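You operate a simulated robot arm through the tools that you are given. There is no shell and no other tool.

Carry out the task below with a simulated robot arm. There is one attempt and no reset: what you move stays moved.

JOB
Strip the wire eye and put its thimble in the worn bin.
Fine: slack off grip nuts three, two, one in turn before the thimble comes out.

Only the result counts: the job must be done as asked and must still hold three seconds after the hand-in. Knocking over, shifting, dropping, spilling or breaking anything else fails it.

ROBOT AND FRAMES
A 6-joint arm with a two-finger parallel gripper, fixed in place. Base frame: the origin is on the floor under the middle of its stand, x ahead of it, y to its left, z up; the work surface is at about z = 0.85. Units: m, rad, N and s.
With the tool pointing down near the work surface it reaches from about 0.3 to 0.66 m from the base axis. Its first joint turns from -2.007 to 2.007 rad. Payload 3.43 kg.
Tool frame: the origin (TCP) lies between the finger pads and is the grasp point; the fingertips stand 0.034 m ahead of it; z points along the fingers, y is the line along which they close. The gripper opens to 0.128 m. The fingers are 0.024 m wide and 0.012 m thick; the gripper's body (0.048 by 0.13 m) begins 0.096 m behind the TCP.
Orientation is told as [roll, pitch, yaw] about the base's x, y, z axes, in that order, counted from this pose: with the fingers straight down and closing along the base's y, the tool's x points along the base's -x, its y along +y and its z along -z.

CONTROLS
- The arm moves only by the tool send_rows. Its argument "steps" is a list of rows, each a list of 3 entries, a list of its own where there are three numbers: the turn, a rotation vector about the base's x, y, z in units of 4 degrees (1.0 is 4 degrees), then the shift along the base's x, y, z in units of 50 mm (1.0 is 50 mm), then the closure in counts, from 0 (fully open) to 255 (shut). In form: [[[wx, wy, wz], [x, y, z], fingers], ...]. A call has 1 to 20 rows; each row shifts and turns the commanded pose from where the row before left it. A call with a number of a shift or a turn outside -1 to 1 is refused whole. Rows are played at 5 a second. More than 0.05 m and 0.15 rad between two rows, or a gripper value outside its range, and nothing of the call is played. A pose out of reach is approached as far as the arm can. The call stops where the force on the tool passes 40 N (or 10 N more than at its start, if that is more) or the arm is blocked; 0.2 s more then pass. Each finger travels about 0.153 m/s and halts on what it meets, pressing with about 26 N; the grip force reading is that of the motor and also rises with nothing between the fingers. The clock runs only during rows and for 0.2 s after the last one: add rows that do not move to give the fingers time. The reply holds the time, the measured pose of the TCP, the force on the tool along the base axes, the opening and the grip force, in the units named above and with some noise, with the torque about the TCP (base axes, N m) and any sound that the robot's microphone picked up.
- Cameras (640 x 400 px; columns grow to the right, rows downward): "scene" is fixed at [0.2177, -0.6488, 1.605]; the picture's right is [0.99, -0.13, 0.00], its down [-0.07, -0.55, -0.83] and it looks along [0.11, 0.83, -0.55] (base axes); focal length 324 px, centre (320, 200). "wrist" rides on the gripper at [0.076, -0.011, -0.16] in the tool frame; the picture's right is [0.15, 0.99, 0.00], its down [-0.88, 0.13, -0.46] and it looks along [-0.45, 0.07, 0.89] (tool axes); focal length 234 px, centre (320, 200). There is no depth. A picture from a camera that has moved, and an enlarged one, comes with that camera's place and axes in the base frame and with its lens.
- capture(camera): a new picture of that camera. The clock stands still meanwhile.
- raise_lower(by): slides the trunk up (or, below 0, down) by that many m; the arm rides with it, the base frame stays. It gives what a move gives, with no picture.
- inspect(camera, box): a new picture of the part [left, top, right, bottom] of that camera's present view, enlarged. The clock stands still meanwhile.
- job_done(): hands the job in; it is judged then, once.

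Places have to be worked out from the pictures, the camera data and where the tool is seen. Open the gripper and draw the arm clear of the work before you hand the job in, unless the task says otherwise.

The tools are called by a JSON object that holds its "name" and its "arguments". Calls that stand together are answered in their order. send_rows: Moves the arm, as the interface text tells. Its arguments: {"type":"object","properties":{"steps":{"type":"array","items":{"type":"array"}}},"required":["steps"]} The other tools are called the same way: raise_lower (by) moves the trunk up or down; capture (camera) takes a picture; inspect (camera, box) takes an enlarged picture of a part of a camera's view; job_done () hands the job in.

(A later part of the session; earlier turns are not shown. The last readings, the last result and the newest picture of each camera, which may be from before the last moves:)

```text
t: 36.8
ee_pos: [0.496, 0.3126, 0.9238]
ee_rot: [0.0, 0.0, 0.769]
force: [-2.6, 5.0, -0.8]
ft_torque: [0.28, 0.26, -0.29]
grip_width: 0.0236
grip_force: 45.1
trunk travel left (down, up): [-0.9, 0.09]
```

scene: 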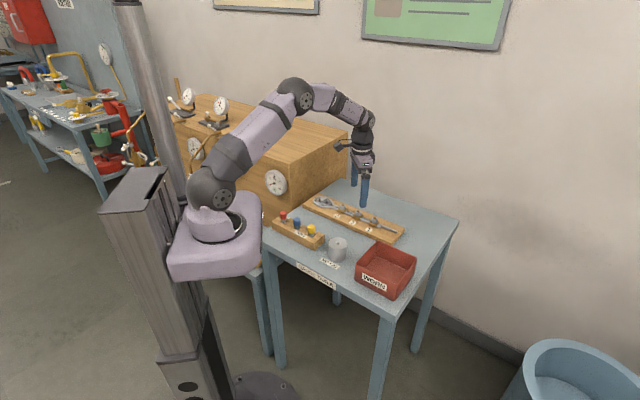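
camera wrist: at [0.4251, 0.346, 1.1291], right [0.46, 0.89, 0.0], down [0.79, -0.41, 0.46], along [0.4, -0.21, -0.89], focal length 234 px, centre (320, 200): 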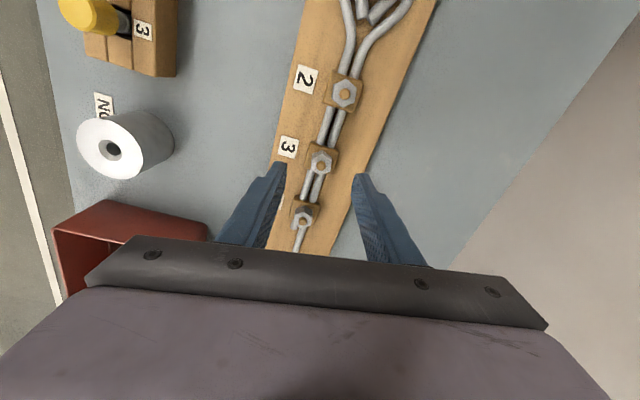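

The torque relaxed only to −0.29 N·m. I try 8° more to see whether it climbs, which would mean a stop.

{"name": "send_rows", "arguments": {"steps": [[[0, 0, 1], [0, 0, 0], 255], [[0, 0, 1], [0, 0, 0], 255], [[0, 0, 0], [0, 0, 0], 255], [[0, 0, 0], [0, 0, 0], 255]]}}

{"name": "inspect", "arguments": {"camera": "wrist", "box": [250, 110, 390, 210]}}

```text
t: 37.8
ee_pos: [0.4957, 0.3122, 0.9243]
ee_rot: [0.0, -0.001, 0.91]
force: [-4.6, 7.1, -3.3]
ft_torque: [0.64, 0.11, -0.18]
grip_width: 0.0233
grip_force: 44.8
trunk travel left (down, up): [-0.9, 0.09]
```

```text
4.00 times, centred on (320, 160) of wrist
camera zoom: at [0.457, 0.2446, 1.0838], right [-0.87, 0.49, 0.0], down [0.44, 0.77, 0.46], along [0.22, 0.4, -0.89], focal length 937 px, centre (320, 360)
```

zoom: 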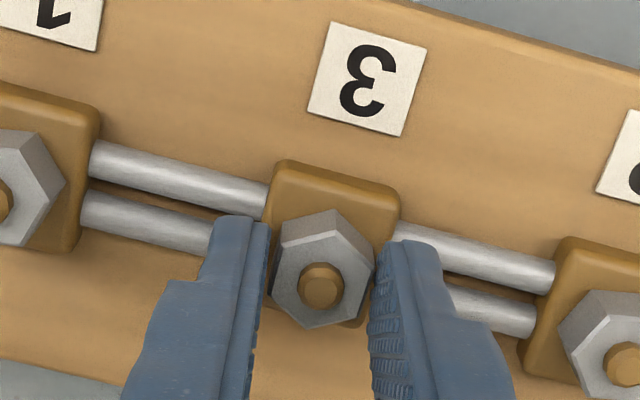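

The nut stayed behind the fingers on that last bit, so nut 3 has reached its slack-side stop at roughly 255°. I open, lift, and swing back toward nut 2 at about (0.4465, 0.360), rewinding to yaw −36°.

{"name": "send_rows", "arguments": {"steps": [[[0, 0, 0], [0, 0, 0], 140], [[0, 0, 0], [0, 0, 0], 140], [[0, 0, 0], [0, 0, 0.4], 140], [[0, 0, 0], [0, 0, 0.4], 140], [[0, 0, -1], [0, 0, 0], 140], [[0, 0, -1], [-0.2, 0.2, 0], 140], [[0, 0, -1], [-0.2, 0.2, 0], 140], [[0, 0, -1], [-0.2, 0.2, 0], 140], [[0, 0, -1], [-0.2, 0.2, 0], 140], [[0, 0, -1], [-0.17, 0.18, 0], 140], [[0, 0, -1], [0, 0, 0], 140], [[0, 0, -1], [0, 0, 0], 140], [[0, 0, -1], [0, 0, 0], 140], [[0, 0, -1], [0, 0, 0], 140], [[0, 0, -1], [0, 0, 0], 140], [[0, 0, -1], [0, 0, 0], 140], [[0, 0, -1], [0, 0, 0], 140], [[0, 0, -1], [0, 0, 0], 140], [[0, 0, -1], [0, 0, 0], 140], [[0, 0, -1], [0, 0, 0], 140]]}}

{"name": "send_rows", "arguments": {"steps": [[[0, 0, -1], [0, 0, 0], 140], [[0, 0, -1], [0, 0, 0], 140], [[0, 0, -1], [0, 0, 0], 140], [[0, 0, -1], [0, 0, 0], 140], [[0, 0, -1], [0, 0, 0], 140], [[0, 0, -1], [0, 0, 0], 140], [[0, 0, 0], [0, 0, 0], 140], [[0, 0, 0], [0, 0, 0], 140]]}}

{"name": "inspect", "arguments": {"camera": "wrist", "box": [240, 100, 400, 200]}}

{"name": "inspect", "arguments": {"camera": "wrist", "box": [300, 142, 342, 184]}}

{"name": "inspect", "arguments": {"camera": "scene", "box": [300, 150, 400, 240]}}

```text
t: 42.0
ee_pos: [0.4481, 0.3592, 0.9654]
ee_rot: [0.0, 0.0, -0.211]
force: [-0.1, 0.7, 0.4]
ft_torque: [-0.04, -0.02, 0.01]
grip_width: 0.0581
grip_force: 0.0
trunk travel left (down, up): [-0.9, 0.09]
```

```text
t: 43.8
ee_pos: [0.4464, 0.3595, 0.9647]
ee_rot: [0.0, -0.001, -0.627]
force: [0.3, -1.0, -0.1]
ft_torque: [-0.01, 0.03, 0.0]
grip_width: 0.0578
grip_force: 0.1
trunk travel left (down, up): [-0.9, 0.09]
```

```text
4.00 times, centred on (320, 150) of wrist
camera zoom: at [0.3784, 0.395, 1.1238], right [0.46, 0.89, 0.0], down [0.79, -0.41, 0.46], along [0.4, -0.21, -0.89], focal length 937 px, centre (320, 400)
```

zoom: 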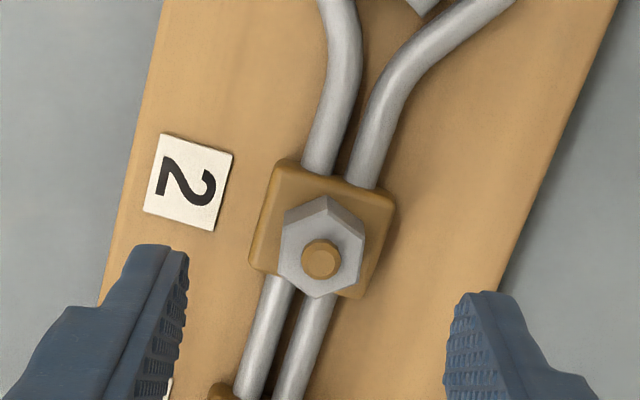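

```text
9.52 times, centred on (321, 163) of wrist
camera zoom: at [0.3784, 0.395, 1.1238], right [0.46, 0.89, 0.0], down [0.79, -0.41, 0.46], along [0.4, -0.21, -0.89], focal length 2230 px, centre (310, 552)
```

zoom: 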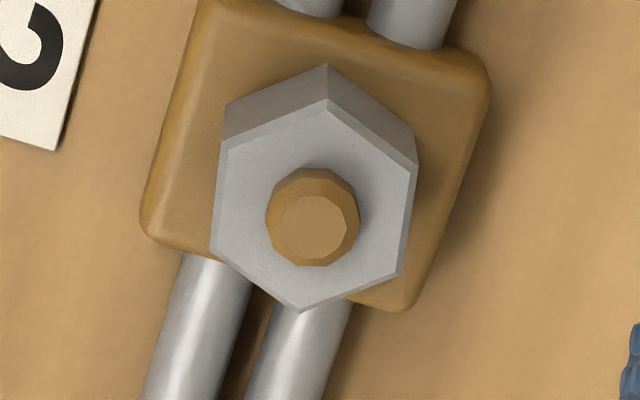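

```text
4.44 times, centred on (350, 195) of scene
camera zoom: at [0.2177, -0.6488, 1.605], right [0.99, -0.13, 0.0], down [-0.07, -0.55, -0.83], along [0.11, 0.83, -0.55], focal length 1439 px, centre (187, 222)
```

zoom: 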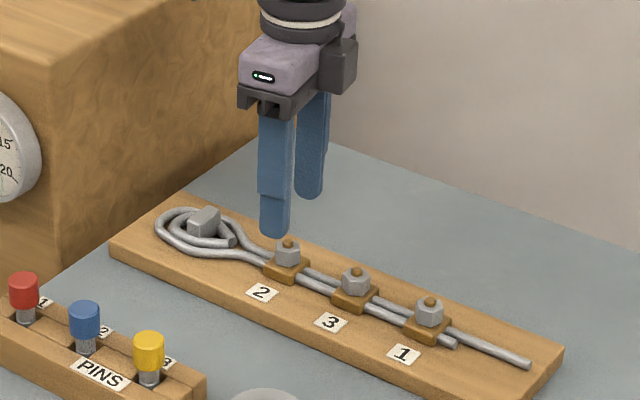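

Nut 2 shows the same alignment as nut 3 did. I descend and close on it.

{"name": "send_rows", "arguments": {"steps": [[[0, 0, 0], [0, 0.006, -0.4], 140], [[0, 0, 0], [0, 0, -0.3], 140], [[0, 0, 0], [0, 0, -0.12], 140], [[0, 0, 0], [0, 0, 0], 140], [[0, 0, 0], [0, 0, 0], 200], [[0, 0, 0], [0, 0, 0], 255], [[0, 0, 0], [0, 0, 0], 255]]}}

{"name": "inspect", "arguments": {"camera": "wrist", "box": [250, 110, 390, 210]}}

```text
t: 45.4
ee_pos: [0.4473, 0.3586, 0.9234]
ee_rot: [-0.001, 0.0, -0.626]
force: [0.4, -0.1, -1.3]
ft_torque: [0.14, -0.22, 0.01]
grip_width: 0.0236
grip_force: 45.2
trunk travel left (down, up): [-0.9, 0.09]
```

```text
4.00 times, centred on (320, 160) of wrist
camera zoom: at [0.3784, 0.3949, 1.0827], right [0.46, 0.89, 0.0], down [0.79, -0.41, 0.46], along [0.4, -0.21, -0.89], focal length 937 px, centre (320, 360)
```

zoom: 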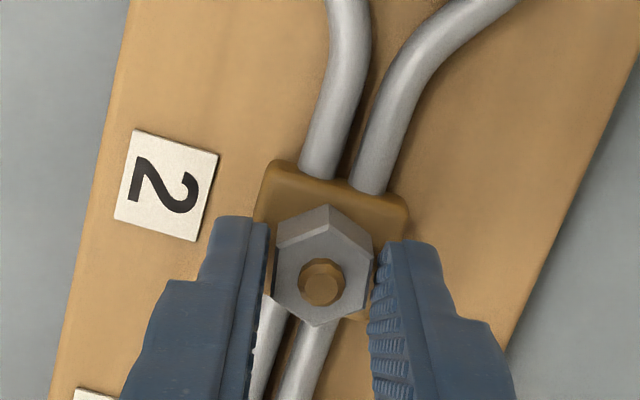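

Good grip on nut 2 (23.6 mm, no side load). I turn counter-clockwise 80°.

{"name": "send_rows", "arguments": {"steps": [[[0, 0, 1], [0, 0, 0], 255], [[0, 0, 1], [0, 0, 0], 255], [[0, 0, 1], [0, 0, 0], 255], [[0, 0, 1], [0, 0, 0], 255], [[0, 0, 1], [0, 0, 0], 255], [[0, 0, 1], [0, 0, 0], 255], [[0, 0, 1], [0, 0, 0], 255], [[0, 0, 1], [0, 0, 0], 255], [[0, 0, 1], [0, 0, 0], 255], [[0, 0, 1], [0, 0, 0], 255], [[0, 0, 1], [0, 0, 0], 255], [[0, 0, 1], [0, 0, 0], 255], [[0, 0, 1], [0, 0, 0], 255], [[0, 0, 1], [0, 0, 0], 255], [[0, 0, 1], [0, 0, 0], 255], [[0, 0, 1], [0, 0, 0], 255], [[0, 0, 1], [0, 0, 0], 255], [[0, 0, 1], [0, 0, 0], 255], [[0, 0, 1], [0, 0, 0], 255], [[0, 0, 0], [0, 0, 0], 255]]}}

{"name": "inspect", "arguments": {"camera": "wrist", "box": [250, 110, 390, 210]}}

```text
t: 49.6
ee_pos: [0.4455, 0.3619, 0.9236]
ee_rot: [-0.001, -0.001, 0.7]
force: [-1.3, 11.2, 2.7]
ft_torque: [0.67, 0.09, 0.02]
grip_width: 0.0237
grip_force: 45.3
trunk travel left (down, up): [-0.9, 0.09]
```

```text
4.00 times, centred on (320, 160) of wrist
camera zoom: at [0.3953, 0.304, 1.0826], right [-0.75, 0.66, 0.0], down [0.59, 0.67, 0.46], along [0.3, 0.34, -0.89], focal length 937 px, centre (320, 360)
```

zoom: 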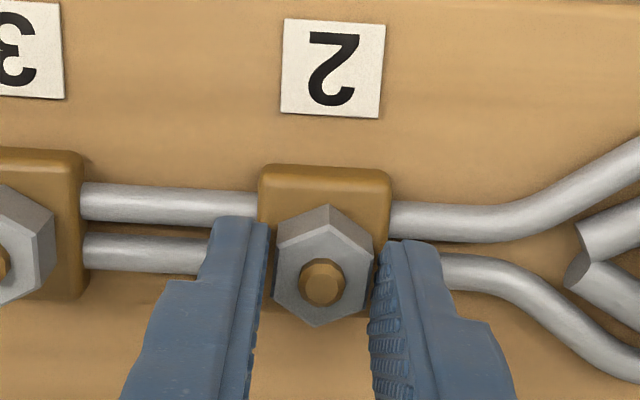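

Nut 2 follows. Side force is +11 N in y, so I ease +y by about 1 mm and turn on another 76°.

{"name": "send_rows", "arguments": {"steps": [[[0, 0, 0], [0, 0.024, 0], 255], [[0, 0, 1], [0, 0, 0], 255], [[0, 0, 1], [0, 0, 0], 255], [[0, 0, 1], [0, 0, 0], 255], [[0, 0, 1], [0, 0, 0], 255], [[0, 0, 1], [0, 0, 0], 255], [[0, 0, 1], [0, 0, 0], 255], [[0, 0, 1], [0, 0, 0], 255], [[0, 0, 1], [0, 0, 0], 255], [[0, 0, 1], [0, 0, 0], 255], [[0, 0, 1], [0, 0, 0], 255], [[0, 0, 0], [0, 0, 0], 255]]}}

```text
t: 52.2
ee_pos: [0.446, 0.3617, 0.9235]
ee_rot: [0.0, 0.001, 1.398]
force: [-4.8, 11.8, 1.0]
ft_torque: [0.85, 0.33, 0.0]
grip_width: 0.0236
grip_force: 44.5
trunk travel left (down, up): [-0.9, 0.09]
```

Turned 116° so far; I relieve the side load a little again and continue to 180°.

{"name": "send_rows", "arguments": {"steps": [[[0, 0, 0], [-0.01, 0.024, 0], 255], [[0, 0, 1], [0, 0, 0], 255], [[0, 0, 1], [0, 0, 0], 255], [[0, 0, 1], [0, 0, 0], 255], [[0, 0, 1], [0, 0, 0], 255], [[0, 0, 1], [0, 0, 0], 255], [[0, 0, 1], [0, 0, 0], 255], [[0, 0, 1], [0, 0, 0], 255], [[0, 0, 1], [0, 0, 0], 255], [[0, 0, 1], [0, 0, 0], 255], [[0, 0, 1], [0, 0, 0], 255], [[0, 0, 1], [0, 0, 0], 255], [[0, 0, 1], [0, 0, 0], 255], [[0, 0, 1], [0, 0, 0], 255], [[0, 0, 1], [0, 0, 0], 255], [[0, 0, 1], [0, 0, 0], 255], [[0, 0, 1], [0, 0, 0], 255], [[0, 0, 0], [0, 0, 0], 255]]}}

{"name": "inspect", "arguments": {"camera": "wrist", "box": [250, 110, 390, 210]}}

```text
t: 56.0
ee_pos: [0.4438, 0.3619, 0.9231]
ee_rot: [0.004, 0.0, 2.515]
force: [-15.4, -3.3, -9.6]
ft_torque: [-0.31, -0.35, -0.01]
grip_width: 0.0236
grip_force: 45.1
trunk travel left (down, up): [-0.9, 0.09]
```

```text
4.00 times, centred on (320, 160) of wrist
camera zoom: at [0.5119, 0.3265, 1.0827], right [-0.46, -0.89, 0.0], down [-0.79, 0.41, 0.46], along [-0.41, 0.21, -0.89], focal length 937 px, centre (320, 360)
```

zoom: 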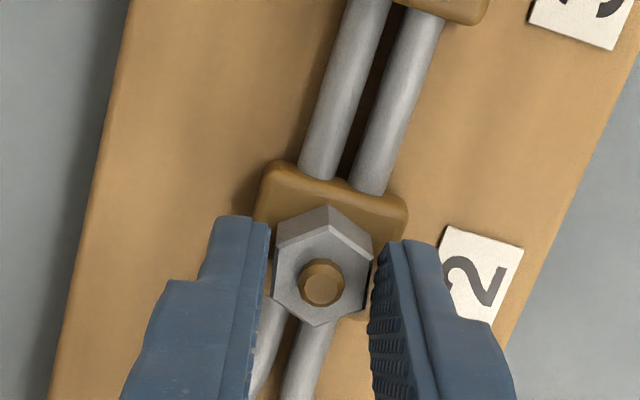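

Nut 2 is at 180°. I open, lift, and rewind for the second bite.

{"name": "send_rows", "arguments": {"steps": [[[0, 0, 0], [0, 0, 0], 140], [[0, 0, 0], [0, 0, 0], 140], [[0, 0, 0], [0, 0, 0.4], 140], [[0, 0, 0], [0, 0, 0.4], 140], [[0, 0, -1], [0.01, -0.03, 0], 140], [[0, 0, -1], [0, -0.02, 0], 140], [[0, 0, -1], [0, 0, 0], 140], [[0, 0, -1], [0, 0, 0], 140], [[0, 0, -1], [0, 0, 0], 140], [[0, 0, -1], [0, 0, 0], 140], [[0, 0, -1], [0, 0, 0], 140], [[0, 0, -1], [0, 0, 0], 140], [[0, 0, -1], [0, 0, 0], 140], [[0, 0, -1], [0, 0, 0], 140], [[0, 0, -1], [0, 0, 0], 140], [[0, 0, -1], [0, 0, 0], 140], [[0, 0, -1], [0, 0, 0], 140], [[0, 0, -1], [0, 0, 0], 140], [[0, 0, -1], [0, 0, 0], 140], [[0, 0, -1], [0, 0, 0], 140]]}}

{"name": "send_rows", "arguments": {"steps": [[[0, 0, -1], [0, 0, 0], 140], [[0, 0, -1], [0, 0, 0], 140], [[0, 0, -1], [0, 0, 0], 140], [[0, 0, -1], [0, 0, 0], 140], [[0, 0, -1], [0, 0, 0], 140], [[0, 0, -1], [0, 0, 0], 140], [[0, 0, -1], [0, 0, 0], 140], [[0, 0, -1], [0, 0, 0], 140], [[0, 0, -1], [0, 0, 0], 140], [[0, 0, -1], [0, 0, 0], 140], [[0, 0, -1], [0, 0, 0], 140], [[0, 0, -1], [0, 0, 0], 140], [[0, 0, -1], [0, 0, 0], 140], [[0, 0, -1], [0, 0, 0], 140], [[0, 0, -1], [0, 0, 0], 140], [[0, 0, -1], [0, 0, 0], 140], [[0, 0, -1], [0, 0, 0], 140], [[0, 0, -1], [0, 0, 0], 140], [[0, 0, -1], [0, 0, 0], 140], [[0, 0, -1], [0, 0, 0], 140]]}}

{"name": "send_rows", "arguments": {"steps": [[[0, 0, -1], [0, 0, 0], 140], [[0, 0, -1], [0, 0, 0], 140], [[0, 0, -1], [0, 0, 0], 140], [[0, 0, -1], [0, 0, 0], 140], [[0, 0, -1], [0, 0, 0], 140], [[0, 0, -1], [0, 0, 0], 140], [[0, 0, -1], [0, 0, 0], 140], [[0, 0, -1], [0, 0, 0], 140], [[0, 0, -1], [0, 0, 0], 140], [[0, 0, 0], [0, 0, 0], 140], [[0, 0, 0], [0, 0, 0], 140]]}}

{"name": "inspect", "arguments": {"camera": "wrist", "box": [300, 142, 342, 184]}}

```text
t: 60.2
ee_pos: [0.4476, 0.3593, 0.9636]
ee_rot: [0.001, -0.001, 1.395]
force: [-0.5, 0.4, -0.1]
ft_torque: [0.02, 0.01, -0.03]
grip_width: 0.0576
grip_force: 0.1
trunk travel left (down, up): [-0.9, 0.09]
```

```text
t: 64.4
ee_pos: [0.4477, 0.3592, 0.9632]
ee_rot: [0.0, 0.002, -0.001]
force: [-0.6, -0.5, -0.7]
ft_torque: [0.02, -0.02, 0.01]
grip_width: 0.0575
grip_force: 0.1
trunk travel left (down, up): [-0.9, 0.09]
```

```text
t: 66.8
ee_pos: [0.4467, 0.36, 0.9641]
ee_rot: [0.001, 0.001, -0.629]
force: [-0.8, 0.0, -0.3]
ft_torque: [0.0, -0.01, -0.02]
grip_width: 0.0577
grip_force: 0.1
trunk travel left (down, up): [-0.9, 0.09]
```

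```text
9.52 times, centred on (321, 163) of wrist
camera zoom: at [0.3782, 0.395, 1.1227], right [0.46, 0.89, 0.0], down [0.79, -0.41, 0.46], along [0.4, -0.21, -0.89], focal length 2230 px, centre (310, 552)
```

zoom: 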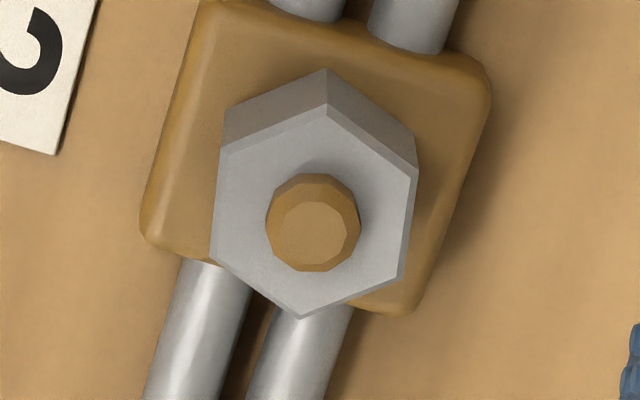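

Aligned again over nut 2. I descend, grip, and then turn on in a following call.

{"name": "send_rows", "arguments": {"steps": [[[0, 0, 0], [0, 0, -0.4], 140], [[0, 0, 0], [0, 0, -0.3], 140], [[0, 0, 0], [0, 0, -0.1], 140], [[0, 0, 0], [0, 0, 0], 140], [[0, 0, 0], [0, 0, 0], 200], [[0, 0, 0], [0, 0, 0], 255], [[0, 0, 0], [0, 0, 0], 255]]}}

{"name": "send_rows", "arguments": {"steps": [[[0, 0, 1], [0, 0, 0], 255], [[0, 0, 1], [0, 0, 0], 255], [[0, 0, 1], [0, 0, 0], 255], [[0, 0, 1], [0, 0, 0], 255], [[0, 0, 1], [0, 0, 0], 255], [[0, 0, 1], [0, 0, 0], 255], [[0, 0, 1], [0, 0, 0], 255], [[0, 0, 1], [0, 0, 0], 255], [[0, 0, 1], [0, 0, 0], 255], [[0, 0, 1], [0, 0, 0], 255], [[0, 0, 1], [0, 0, 0], 255], [[0, 0, 1], [0, 0, 0], 255], [[0, 0, 1], [0, 0, 0], 255], [[0, 0, 1], [0, 0, 0], 255], [[0, 0, 1], [0, 0, 0], 255], [[0, 0, 1], [0, 0, 0], 255], [[0, 0, 0], [0, 0, 0], 255]]}}

{"name": "inspect", "arguments": {"camera": "wrist", "box": [250, 110, 390, 210]}}

```text
t: 68.4
ee_pos: [0.4465, 0.3595, 0.9229]
ee_rot: [0.002, 0.001, -0.627]
force: [0.5, 0.1, -1.8]
ft_torque: [0.17, -0.22, -0.01]
grip_width: 0.024
grip_force: 45.1
trunk travel left (down, up): [-0.9, 0.09]
```

```text
t: 72.0
ee_pos: [0.4464, 0.3606, 0.924]
ee_rot: [0.0, 0.0, 0.488]
force: [-1.7, 8.2, 3.1]
ft_torque: [0.43, 0.36, -0.69]
grip_width: 0.0225
grip_force: 45.0
trunk travel left (down, up): [-0.9, 0.09]
```

```text
4.00 times, centred on (320, 160) of wrist
camera zoom: at [0.3843, 0.3153, 1.0826], right [-0.59, 0.8, 0.0], down [0.72, 0.53, 0.46], along [0.37, 0.27, -0.89], focal length 937 px, centre (320, 360)
```

zoom: 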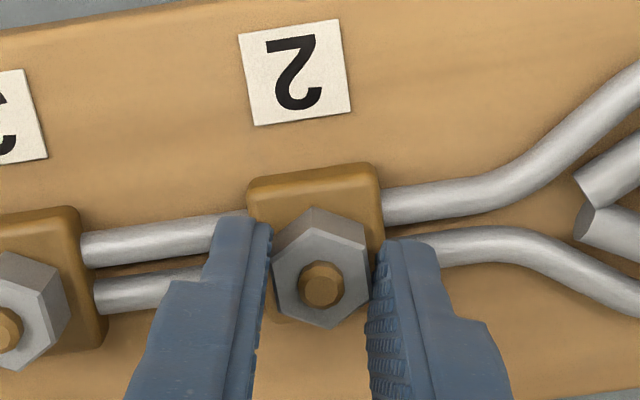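

Torque −0.69 N·m and the grip width changed to 22.5 mm, so nut 2 seems to be at its stop or slipping in the fingers. I look closer before doing anything more.

{"name": "inspect", "arguments": {"camera": "wrist", "box": [300, 152, 342, 194]}}

{"name": "inspect", "arguments": {"camera": "scene", "box": [326, 190, 386, 230]}}

```text
9.52 times, centred on (321, 173) of wrist
camera zoom: at [0.3843, 0.3153, 1.0826], right [-0.59, 0.8, 0.0], down [0.72, 0.53, 0.46], along [0.37, 0.27, -0.89], focal length 2230 px, centre (310, 457)
```

zoom: 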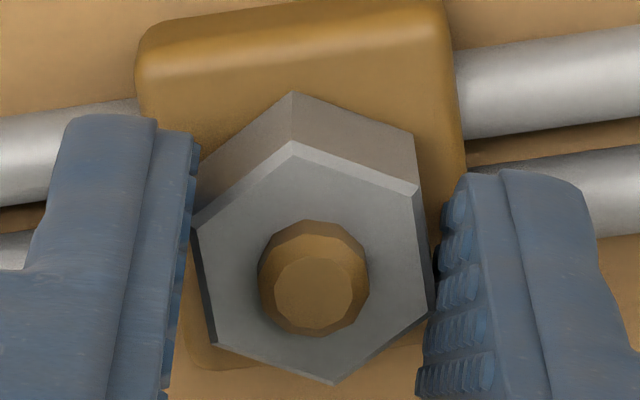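

```text
10.00 times, centred on (356, 210) of scene
camera zoom: at [0.2177, -0.6488, 1.605], right [0.99, -0.13, 0.0], down [-0.07, -0.55, -0.83], along [0.11, 0.83, -0.55], focal length 3238 px, centre (-40, 100)
```

zoom: 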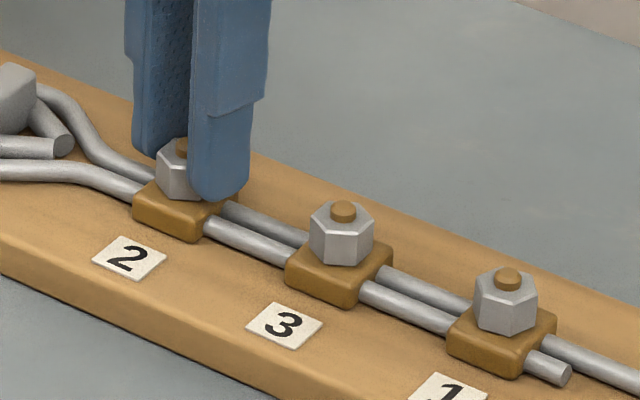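

The nut hangs back against the fingers with steady torque: by its hex angle (≈20° past the half turn, the same as nut 3 ended), both have reached the same slack stop near 200°. I open, lift, and go over to nut 1 near (0.544, 0.262), rewinding to yaw −36°.

{"name": "send_rows", "arguments": {"steps": [[[0, 0, -1], [0, 0, 0], 255], [[0, 0, 0], [0, 0, 0], 140], [[0, 0, 0], [0, 0, 0], 140], [[0, 0, 0], [0, 0, 0.45], 140], [[0, 0, 0], [0, 0, 0.45], 140], [[0, 0, -1], [0, 0, 0], 140], [[0, 0, -1], [0.25, -0.25, 0], 140], [[0, 0, -1], [0.25, -0.25, 0], 140], [[0, 0, -1], [0.25, -0.25, 0], 140], [[0, 0, -1], [0.25, -0.25, 0], 140], [[0, 0, -1], [0.25, -0.25, 0], 140], [[0, 0, -1], [0.25, -0.25, 0], 140], [[0, 0, -1], [0.25, -0.25, 0], 140], [[0, 0, -1], [0.19, -0.21, 0], 140], [[0, 0, -1], [0, 0, 0], 140], [[0, 0, -1], [0, 0, 0], 140], [[0, 0, -1], [0, 0, 0], 140], [[0, 0, -1], [0, 0, 0], 140], [[0, 0, -1], [0, 0, 0], 140], [[0, 0, -1], [0, 0, 0], 140]]}}

{"name": "send_rows", "arguments": {"steps": [[[0, 0, 0], [0, 0, -0.1], 140], [[0, 0, 0], [0, 0, 0], 140], [[0, 0, 0], [0, 0, 0], 140]]}}

{"name": "capture", "arguments": {"camera": "wrist"}}

{"name": "inspect", "arguments": {"camera": "wrist", "box": [240, 100, 400, 200]}}

{"name": "inspect", "arguments": {"camera": "wrist", "box": [300, 142, 342, 184]}}

```text
t: 76.2
ee_pos: [0.5434, 0.2624, 0.9679]
ee_rot: [-0.001, 0.0, -0.63]
force: [0.9, 0.1, 0.0]
ft_torque: [0.0, 0.0, 0.0]
grip_width: 0.0577
grip_force: 0.1
trunk travel left (down, up): [-0.9, 0.09]
```

```text
t: 77.0
ee_pos: [0.5443, 0.2621, 0.9631]
ee_rot: [0.0, -0.001, -0.628]
force: [0.2, -0.3, -0.4]
ft_torque: [-0.02, -0.02, 0.0]
grip_width: 0.0576
grip_force: 0.1
trunk travel left (down, up): [-0.9, 0.09]
```

```text
taken
camera wrist: at [0.4755, 0.2974, 1.1226], right [0.46, 0.89, 0.0], down [0.79, -0.41, 0.46], along [0.4, -0.21, -0.89], focal length 234 px, centre (320, 200)
```

wrist: 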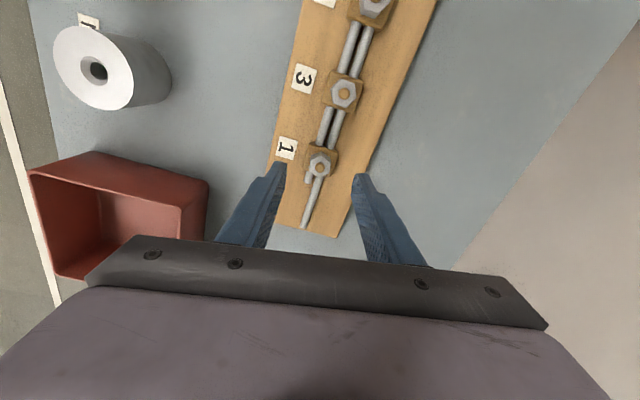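

```text
4.00 times, centred on (320, 150) of wrist
camera zoom: at [0.4755, 0.2974, 1.1226], right [0.46, 0.89, 0.0], down [0.79, -0.41, 0.46], along [0.4, -0.21, -0.89], focal length 937 px, centre (320, 400)
```

zoom: 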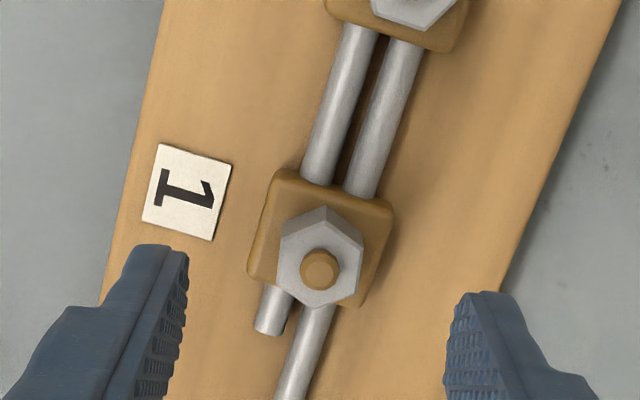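

```text
9.52 times, centred on (321, 163) of wrist
camera zoom: at [0.4755, 0.2974, 1.1226], right [0.46, 0.89, 0.0], down [0.79, -0.41, 0.46], along [0.4, -0.21, -0.89], focal length 2230 px, centre (310, 552)
```

zoom: 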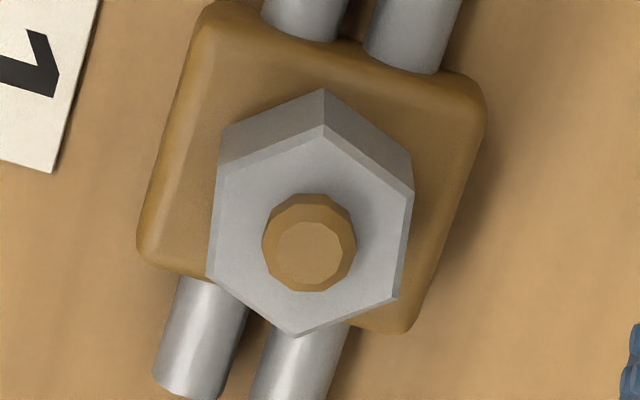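

Nut 1 lies about 2.5 mm further along the rope than the tool. Before gripping I check nuts 3 and 2 from here.

{"name": "inspect", "arguments": {"camera": "wrist", "box": [324, 71, 366, 113]}}

{"name": "inspect", "arguments": {"camera": "wrist", "box": [350, 0, 392, 30]}}

```text
9.52 times, centred on (345, 92) of wrist
camera zoom: at [0.4755, 0.2974, 1.1226], right [0.46, 0.89, 0.0], down [0.79, -0.41, 0.46], along [0.4, -0.21, -0.89], focal length 2230 px, centre (82, 1229)
```

zoom: 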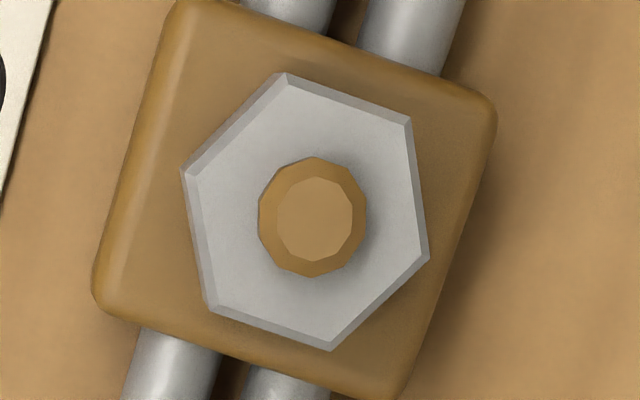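

```text
13.33 times, centred on (371, 15) of wrist
camera zoom: at [0.4755, 0.2974, 1.1226], right [0.46, 0.89, 0.0], down [0.79, -0.41, 0.46], along [0.4, -0.21, -0.89], focal length 3122 px, centre (-360, 2667)
```

zoom: 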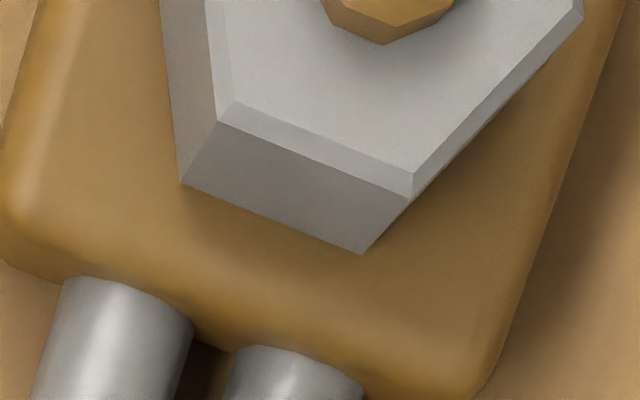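

Nut 3 rests turned about 20° past its original hex position, consistent with the 200° stop. I centre on nut 1, descend and grip.

{"name": "send_rows", "arguments": {"steps": [[[0, 0, 0], [0.04, -0.03, -0.3], 140], [[0, 0, 0], [0, 0, -0.3], 140], [[0, 0, 0], [0, 0, -0.18], 140], [[0, 0, 0], [0, 0, 0], 140], [[0, 0, 0], [0, 0, 0], 200], [[0, 0, 0], [0, 0, 0], 255], [[0, 0, 0], [0, 0, 0], 255]]}}

{"name": "inspect", "arguments": {"camera": "wrist", "box": [250, 110, 390, 210]}}

```text
t: 78.6
ee_pos: [0.5458, 0.2596, 0.9246]
ee_rot: [0.0, 0.0, -0.629]
force: [0.4, 1.5, 0.9]
ft_torque: [-0.14, 0.09, -0.01]
grip_width: 0.0235
grip_force: 44.9
trunk travel left (down, up): [-0.9, 0.09]
```

```text
4.00 times, centred on (320, 160) of wrist
camera zoom: at [0.4776, 0.2958, 1.0837], right [0.46, 0.89, 0.0], down [0.79, -0.41, 0.46], along [0.4, -0.21, -0.89], focal length 937 px, centre (320, 360)
```

zoom: 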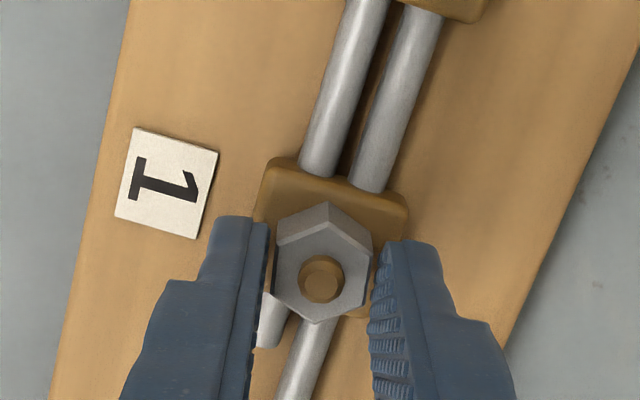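

Nut 1 is gripped (23.5 mm, negligible side load). I turn counter-clockwise 76°.

{"name": "send_rows", "arguments": {"steps": [[[0, 0, 1], [0, 0, 0], 255], [[0, 0, 1], [0, 0, 0], 255], [[0, 0, 1], [0, 0, 0], 255], [[0, 0, 1], [0, 0, 0], 255], [[0, 0, 1], [0, 0, 0], 255], [[0, 0, 1], [0, 0, 0], 255], [[0, 0, 1], [0, 0, 0], 255], [[0, 0, 1], [0, 0, 0], 255], [[0, 0, 1], [0, 0, 0], 255], [[0, 0, 1], [0, 0, 0], 255], [[0, 0, 1], [0, 0, 0], 255], [[0, 0, 1], [0, 0, 0], 255], [[0, 0, 1], [0, 0, 0], 255], [[0, 0, 1], [0, 0, 0], 255], [[0, 0, 1], [0, 0, 0], 255], [[0, 0, 1], [0, 0, 0], 255], [[0, 0, 1], [0, 0, 0], 255], [[0, 0, 1], [0, 0, 0], 255], [[0, 0, 1], [0, 0, 0], 255], [[0, 0, 0], [0, 0, 0], 255]]}}

{"name": "inspect", "arguments": {"camera": "wrist", "box": [250, 110, 390, 210]}}

```text
t: 82.8
ee_pos: [0.547, 0.2629, 0.9243]
ee_rot: [-0.001, 0.001, 0.697]
force: [1.6, 18.5, 3.5]
ft_torque: [0.74, -0.01, -0.03]
grip_width: 0.0237
grip_force: 45.1
trunk travel left (down, up): [-0.9, 0.09]
```

```text
4.00 times, centred on (320, 160) of wrist
camera zoom: at [0.4945, 0.2052, 1.0837], right [-0.75, 0.66, 0.0], down [0.59, 0.67, 0.46], along [0.3, 0.34, -0.89], focal length 937 px, centre (320, 360)
```

zoom: 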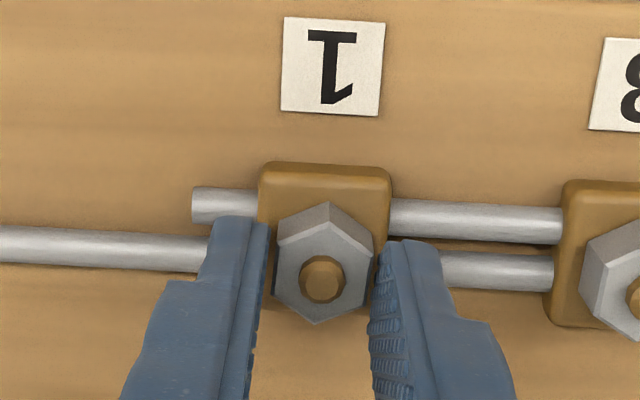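

Nut 1 follows; a +18 N side force in y tells me to ease the tool about 1.8 mm toward +y. Then I turn on another 40°.

{"name": "send_rows", "arguments": {"steps": [[[0, 0, 0], [0.002, 0.036, 0], 255], [[0, 0, 1], [0, 0, 0], 255], [[0, 0, 1], [0, 0, 0], 255], [[0, 0, 1], [0, 0, 0], 255], [[0, 0, 1], [0, 0, 0], 255], [[0, 0, 1], [0, 0, 0], 255], [[0, 0, 1], [0, 0, 0], 255], [[0, 0, 1], [0, 0, 0], 255], [[0, 0, 1], [0, 0, 0], 255], [[0, 0, 1], [0, 0, 0], 255], [[0, 0, 1], [0, 0, 0], 255], [[0, 0, 0], [0, 0, 0], 255]]}}

```text
t: 85.4
ee_pos: [0.5457, 0.263, 0.9234]
ee_rot: [0.0, 0.001, 1.398]
force: [-5.7, 13.1, 1.3]
ft_torque: [0.59, -0.12, -0.02]
grip_width: 0.0236
grip_force: 44.6
trunk travel left (down, up): [-0.9, 0.09]
```

116° turned; I relieve the side load again (−0.5, +1.2 mm) and go on to 180°.

{"name": "send_rows", "arguments": {"steps": [[[0, 0, 0], [-0.012, 0.022, 0], 255], [[0, 0, 1], [0, 0, 0], 255], [[0, 0, 1], [0, 0, 0], 255], [[0, 0, 1], [0, 0, 0], 255], [[0, 0, 1], [0, 0, 0], 255], [[0, 0, 1], [0, 0, 0], 255], [[0, 0, 1], [0, 0, 0], 255], [[0, 0, 1], [0, 0, 0], 255], [[0, 0, 1], [0, 0, 0], 255], [[0, 0, 1], [-0.02, 0, 0], 255], [[0, 0, 1], [-0.01, -0.01, 0], 255], [[0, 0, 1], [0, -0.01, 0], 255], [[0, 0, 1], [0, 0, 0], 255], [[0, 0, 1], [0, 0, 0], 255], [[0, 0, 1], [0, 0, 0], 255], [[0, 0, 1], [0, 0, 0], 255], [[0, 0, 1], [0, 0, 0], 255], [[0, 0, 0], [0, 0, 0], 255]]}}

{"name": "inspect", "arguments": {"camera": "wrist", "box": [250, 110, 390, 210]}}

```text
t: 89.2
ee_pos: [0.5433, 0.263, 0.9249]
ee_rot: [0.002, 0.0, 2.516]
force: [-8.4, 5.1, -4.9]
ft_torque: [0.16, -0.16, 0.01]
grip_width: 0.0236
grip_force: 45.2
trunk travel left (down, up): [-0.9, 0.09]
```

```text
4.00 times, centred on (320, 160) of wrist
camera zoom: at [0.6105, 0.2272, 1.0837], right [-0.46, -0.89, 0.0], down [-0.79, 0.41, 0.46], along [-0.4, 0.21, -0.89], focal length 937 px, centre (320, 360)
```

zoom: 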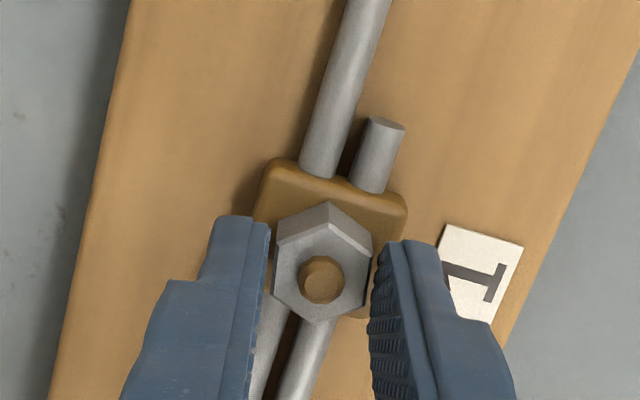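

Nut 1 at 180° with no resistance. I try 24° more from here to bring it to its stop, watching the torque.

{"name": "send_rows", "arguments": {"steps": [[[0, 0, 1], [-0.01, 0.005, 0], 255], [[0, 0, 1], [0, 0, 0], 255], [[0, 0, 1], [0, 0, 0], 255], [[0, 0, 1], [0, 0, 0], 255], [[0, 0, 1], [0, 0, 0], 255], [[0, 0, 1], [0, 0, 0], 255], [[0, 0, 0], [0, 0, 0], 255]]}}

{"name": "inspect", "arguments": {"camera": "wrist", "box": [250, 110, 390, 210]}}

```text
t: 90.8
ee_pos: [0.5433, 0.2616, 0.925]
ee_rot: [0.0, -0.001, 2.932]
force: [-5.4, -0.9, -4.6]
ft_torque: [0.12, 0.07, -0.28]
grip_width: 0.0234
grip_force: 45.0
trunk travel left (down, up): [-0.9, 0.09]
```

```text
4.00 times, centred on (320, 160) of wrist
camera zoom: at [0.6193, 0.257, 1.0838], right [-0.06, -1.0, 0.0], down [-0.89, 0.06, 0.46], along [-0.45, 0.03, -0.89], focal length 937 px, centre (320, 360)
```

zoom: 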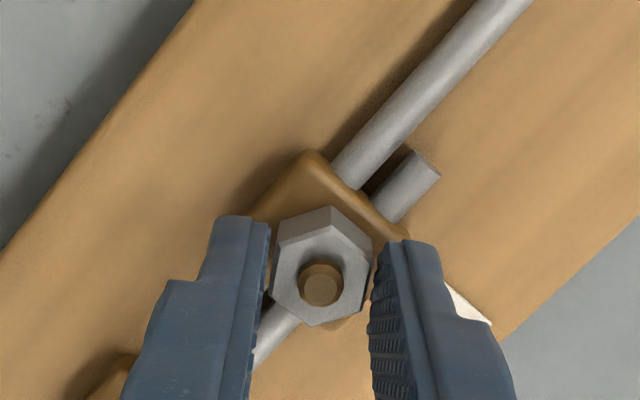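

Torque −0.28 N·m with a slight lag shows nut 1 is at its stop too, so 3, 2, 1 are all slacked off in order. I open, lift to z≈0.985 and rewind the yaw toward 45° for gripping the thimble's tab.

{"name": "send_rows", "arguments": {"steps": [[[0, 0, 0], [0, 0, 0], 140], [[0, 0, 0], [0, 0, 0], 140], [[0, 0, 0], [0, 0, 0.4], 140], [[0, 0, 0], [0, 0, 0.4], 140], [[0, 0, 0], [0, 0, 0.4], 140], [[0, 0, -1], [0, 0, 0], 140], [[0, 0, -1], [0, 0, 0], 140], [[0, 0, -1], [0, 0, 0], 140], [[0, 0, -1], [0, 0, 0], 140], [[0, 0, -1], [0, 0, 0], 140], [[0, 0, -1], [0, 0, 0], 140], [[0, 0, -1], [0, 0, 0], 140], [[0, 0, -1], [0, 0, 0], 140], [[0, 0, -1], [0, 0, 0], 140], [[0, 0, -1], [0, 0, 0], 140], [[0, 0, -1], [0, 0, 0], 140], [[0, 0, -1], [0, 0, 0], 140], [[0, 0, -1], [0, 0, 0], 140], [[0, 0, -1], [0, 0, 0], 140], [[0, 0, -1], [0, 0, 0], 140]]}}

{"name": "send_rows", "arguments": {"steps": [[[0, 0, -1], [0, 0, 0], 140], [[0, 0, -1], [0, 0, 0], 140], [[0, 0, -1], [-0.4, 0.4, 0], 140], [[0, 0, -1], [-0.4, 0.4, 0], 140], [[0, 0, -1], [-0.4, 0.4, 0], 140], [[0, 0, -1], [-0.4, 0.4, 0], 140], [[0, 0, -1], [-0.4, 0.4, 0], 140], [[0, 0, -1], [-0.4, 0.4, 0], 140], [[0, 0, -1], [0, 0, 0], 140], [[0, 0, -1], [0, 0, 0], 140], [[0, 0, -1], [0, 0, 0], 140], [[0, 0, -1], [0, 0, 0], 140], [[0, 0, -1], [0, 0, 0], 140], [[0, 0, -1], [0, 0, 0], 140], [[0, 0, -1], [0, 0, 0], 140], [[0, 0, -0.75], [0, 0, 0], 140], [[0, 0, 0], [0, 0, 0], 140], [[0, 0, 0], [0, 0, 0], 140]]}}

{"name": "capture", "arguments": {"camera": "wrist"}}

{"name": "capture", "arguments": {"camera": "scene"}}

```text
t: 95.0
ee_pos: [0.5435, 0.263, 0.9847]
ee_rot: [-0.001, 0.0, 1.884]
force: [0.3, -0.3, -0.5]
ft_torque: [0.02, -0.01, -0.03]
grip_width: 0.0577
grip_force: 0.1
trunk travel left (down, up): [-0.9, 0.09]
```

```text
t: 98.8
ee_pos: [0.4234, 0.3827, 0.9851]
ee_rot: [-0.001, 0.0, 0.785]
force: [-0.4, -0.7, 0.4]
ft_torque: [-0.02, -0.01, 0.03]
grip_width: 0.0577
grip_force: 0.0
trunk travel left (down, up): [-0.9, 0.09]
```

```text
taken
camera wrist: at [0.3773, 0.3204, 1.1439], right [-0.8, 0.6, 0.0], down [0.53, 0.71, 0.46], along [0.27, 0.37, -0.89], focal length 234 px, centre (320, 200)
```

wrist: 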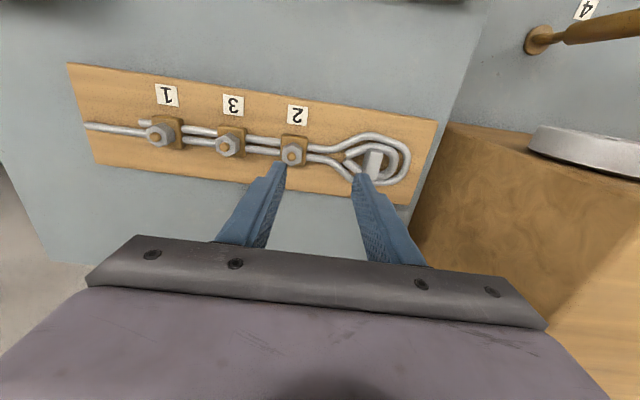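

```text
taken
```

scene: 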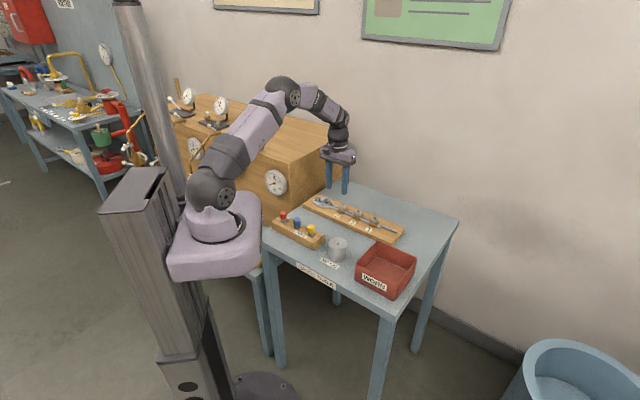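

The tab lies about 57 mm along the rope from the TCP, near (0.382, 0.422), and the box face is at least 85 mm past the tab, so the 65 mm half-width body clears it. I move over the tab and look.

{"name": "send_rows", "arguments": {"steps": [[[0, 0, 0], [-0.28, 0.26, 0], 140], [[0, 0, 0], [-0.28, 0.26, 0], 140], [[0, 0, 0], [-0.27, 0.26, 0], 140], [[0, 0, 0], [0, 0, 0], 140], [[0, 0, 0], [0, 0, 0], 140]]}}

{"name": "capture", "arguments": {"camera": "wrist"}}

{"name": "inspect", "arguments": {"camera": "wrist", "box": [260, 110, 380, 200]}}

{"name": "inspect", "arguments": {"camera": "scene", "box": [280, 110, 400, 230]}}

```text
t: 100.0
ee_pos: [0.3809, 0.42, 0.9843]
ee_rot: [0.001, -0.001, 0.784]
force: [0.1, -0.2, -0.7]
ft_torque: [-0.02, 0.0, -0.01]
grip_width: 0.0577
grip_force: 0.0
trunk travel left (down, up): [-0.9, 0.09]
```

```text
taken
camera wrist: at [0.3356, 0.3594, 1.1444], right [-0.8, 0.6, 0.0], down [0.53, 0.71, 0.46], along [0.27, 0.37, -0.89], focal length 234 px, centre (320, 200)
```

wrist: 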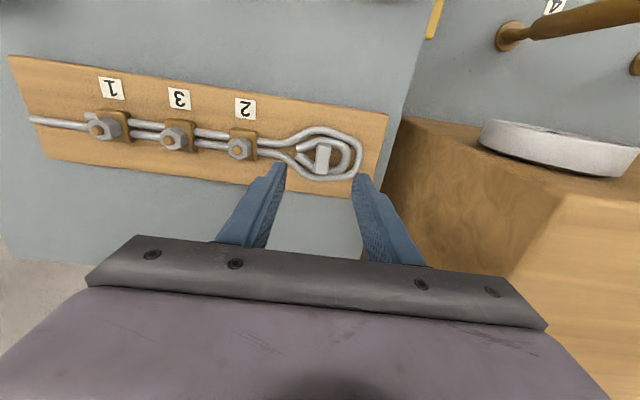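

```text
4.44 times, centred on (320, 155) of wrist
camera zoom: at [0.3356, 0.3594, 1.1444], right [-0.8, 0.6, 0.0], down [0.53, 0.71, 0.46], along [0.27, 0.37, -0.89], focal length 1041 px, centre (320, 400)
```

zoom: 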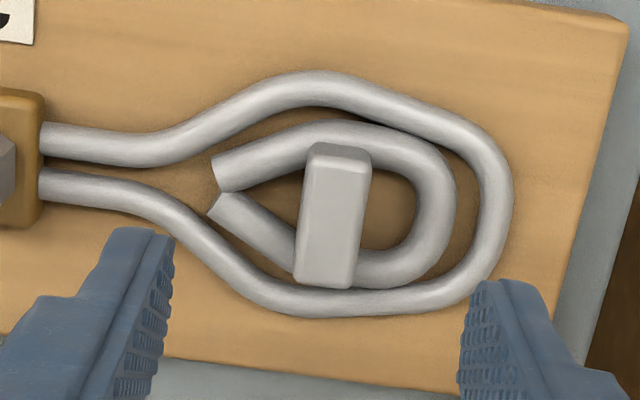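

```text
3.33 times, centred on (340, 170) of scene
camera zoom: at [0.2177, -0.6488, 1.605], right [0.99, -0.13, 0.0], down [-0.07, -0.55, -0.83], along [0.11, 0.83, -0.55], focal length 1079 px, centre (253, 300)
```

zoom: 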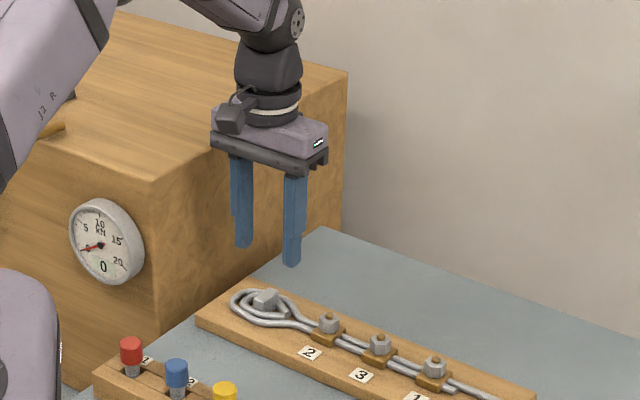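

The tab is 13 × 29 mm, its long side nearly along the pads, about 3 mm toward tool +y. I correct, descend to z≈0.945 and re-check.

{"name": "send_rows", "arguments": {"steps": [[[0, 0, 0.3], [-0.054, 0.034, -0.3], 140], [[0, 0, 0.3], [0, 0, -0.48], 140], [[0, 0, 0], [0, 0, 0], 140], [[0, 0, 0], [0, 0, 0], 140]]}}

{"name": "inspect", "arguments": {"camera": "wrist", "box": [260, 110, 380, 200]}}

{"name": "inspect", "arguments": {"camera": "scene", "box": [290, 130, 370, 220]}}

```text
t: 101.0
ee_pos: [0.3786, 0.4224, 0.9456]
ee_rot: [-0.001, 0.001, 0.828]
force: [-0.5, -0.3, 0.6]
ft_torque: [0.02, -0.02, -0.01]
grip_width: 0.0576
grip_force: 0.0
trunk travel left (down, up): [-0.9, 0.09]
```

```text
4.44 times, centred on (320, 155) of wrist
camera zoom: at [0.3361, 0.3592, 1.1046], right [-0.83, 0.56, 0.0], down [0.5, 0.74, 0.46], along [0.26, 0.38, -0.89], focal length 1041 px, centre (320, 400)
```

zoom: 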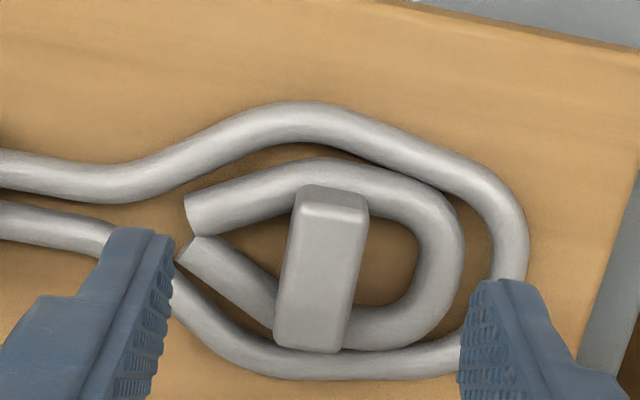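

```text
4.44 times, centred on (330, 175) of scene
camera zoom: at [0.2177, -0.6488, 1.605], right [0.99, -0.13, 0.0], down [-0.07, -0.55, -0.83], along [0.11, 0.83, -0.55], focal length 1439 px, centre (276, 311)
```

zoom: 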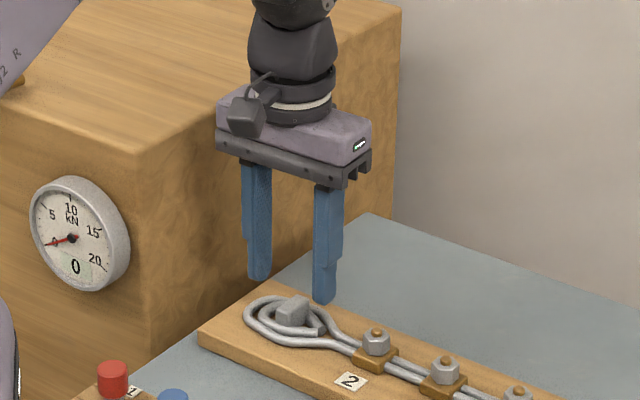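

Aligned and centred. I lower to z≈0.921 (tips ≈0.887, above the wires) and check before closing.

{"name": "send_rows", "arguments": {"steps": [[[0, 0, 0], [0, 0, -0.25], 140], [[0, 0, 0], [0, 0, -0.24], 140], [[0, 0, 0], [0, 0, 0], 140], [[0, 0, 0], [0, 0, 0], 140]]}}

{"name": "inspect", "arguments": {"camera": "wrist", "box": [260, 120, 380, 210]}}

{"name": "inspect", "arguments": {"camera": "scene", "box": [300, 170, 360, 220]}}

```text
t: 102.0
ee_pos: [0.3783, 0.4212, 0.9204]
ee_rot: [-0.001, -0.002, 0.828]
force: [0.0, -0.3, -0.2]
ft_torque: [0.01, -0.01, -0.01]
grip_width: 0.0576
grip_force: 0.2
trunk travel left (down, up): [-0.9, 0.09]
```

```text
4.44 times, centred on (320, 165) of wrist
camera zoom: at [0.3359, 0.359, 1.08], right [-0.83, 0.56, 0.0], down [0.5, 0.74, 0.46], along [0.26, 0.38, -0.89], focal length 1041 px, centre (320, 356)
```

zoom: 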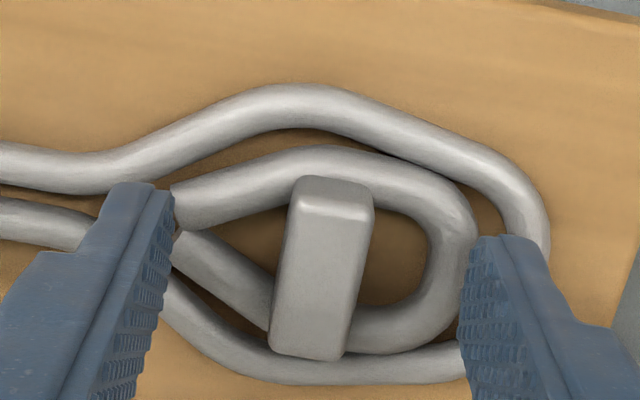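

```text
8.00 times, centred on (330, 195) of scene
camera zoom: at [0.2177, -0.6488, 1.605], right [0.99, -0.13, 0.0], down [-0.07, -0.55, -0.83], along [0.11, 0.83, -0.55], focal length 2590 px, centre (240, 240)
```

zoom: 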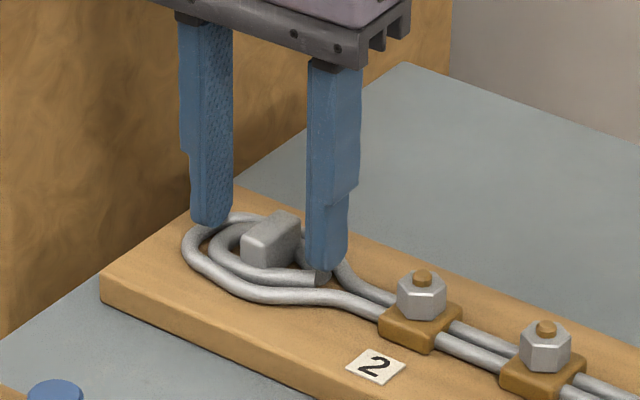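

No contact, and the fingers straddle the tab above the wires. I close on the tab.

{"name": "send_rows", "arguments": {"steps": [[[0, 0, 0], [0, 0, 0], 190], [[0, 0, 0], [0, 0, 0], 215], [[0, 0, 0], [0, 0, 0], 255], [[0, 0, 0], [0, 0, 0], 255], [[0, 0, 0], [0, 0, 0], 255]]}}

{"name": "inspect", "arguments": {"camera": "wrist", "box": [260, 120, 380, 210]}}

{"name": "inspect", "arguments": {"camera": "scene", "box": [300, 170, 360, 220]}}

```text
t: 103.2
ee_pos: [0.379, 0.4237, 0.9211]
ee_rot: [0.001, 0.0, 0.828]
force: [-0.6, 0.3, 0.3]
ft_torque: [0.0, -0.03, 0.02]
grip_width: 0.0153
grip_force: 26.3
trunk travel left (down, up): [-0.9, 0.09]
```

```text
4.44 times, centred on (320, 165) of wrist
camera zoom: at [0.3358, 0.359, 1.0802], right [-0.83, 0.56, 0.0], down [0.5, 0.74, 0.46], along [0.26, 0.38, -0.89], focal length 1041 px, centre (320, 356)
```

zoom: 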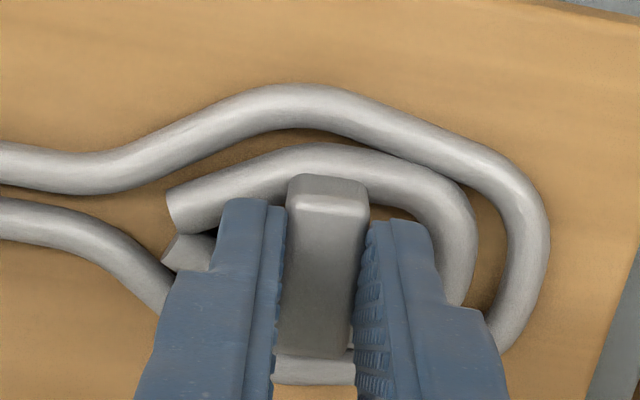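

```text
8.00 times, centred on (330, 195) of scene
camera zoom: at [0.2177, -0.6488, 1.605], right [0.99, -0.13, 0.0], down [-0.07, -0.55, -0.83], along [0.11, 0.83, -0.55], focal length 2590 px, centre (240, 240)
```

zoom: 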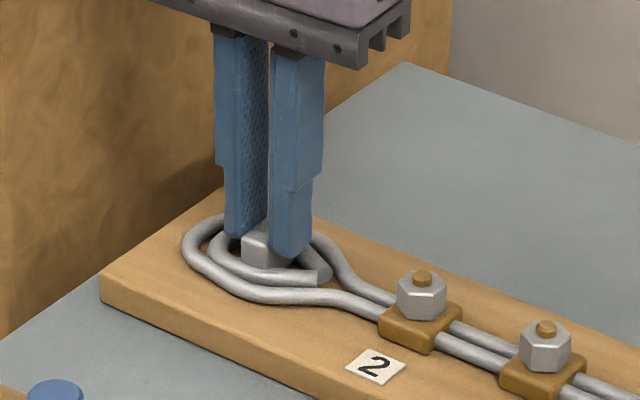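

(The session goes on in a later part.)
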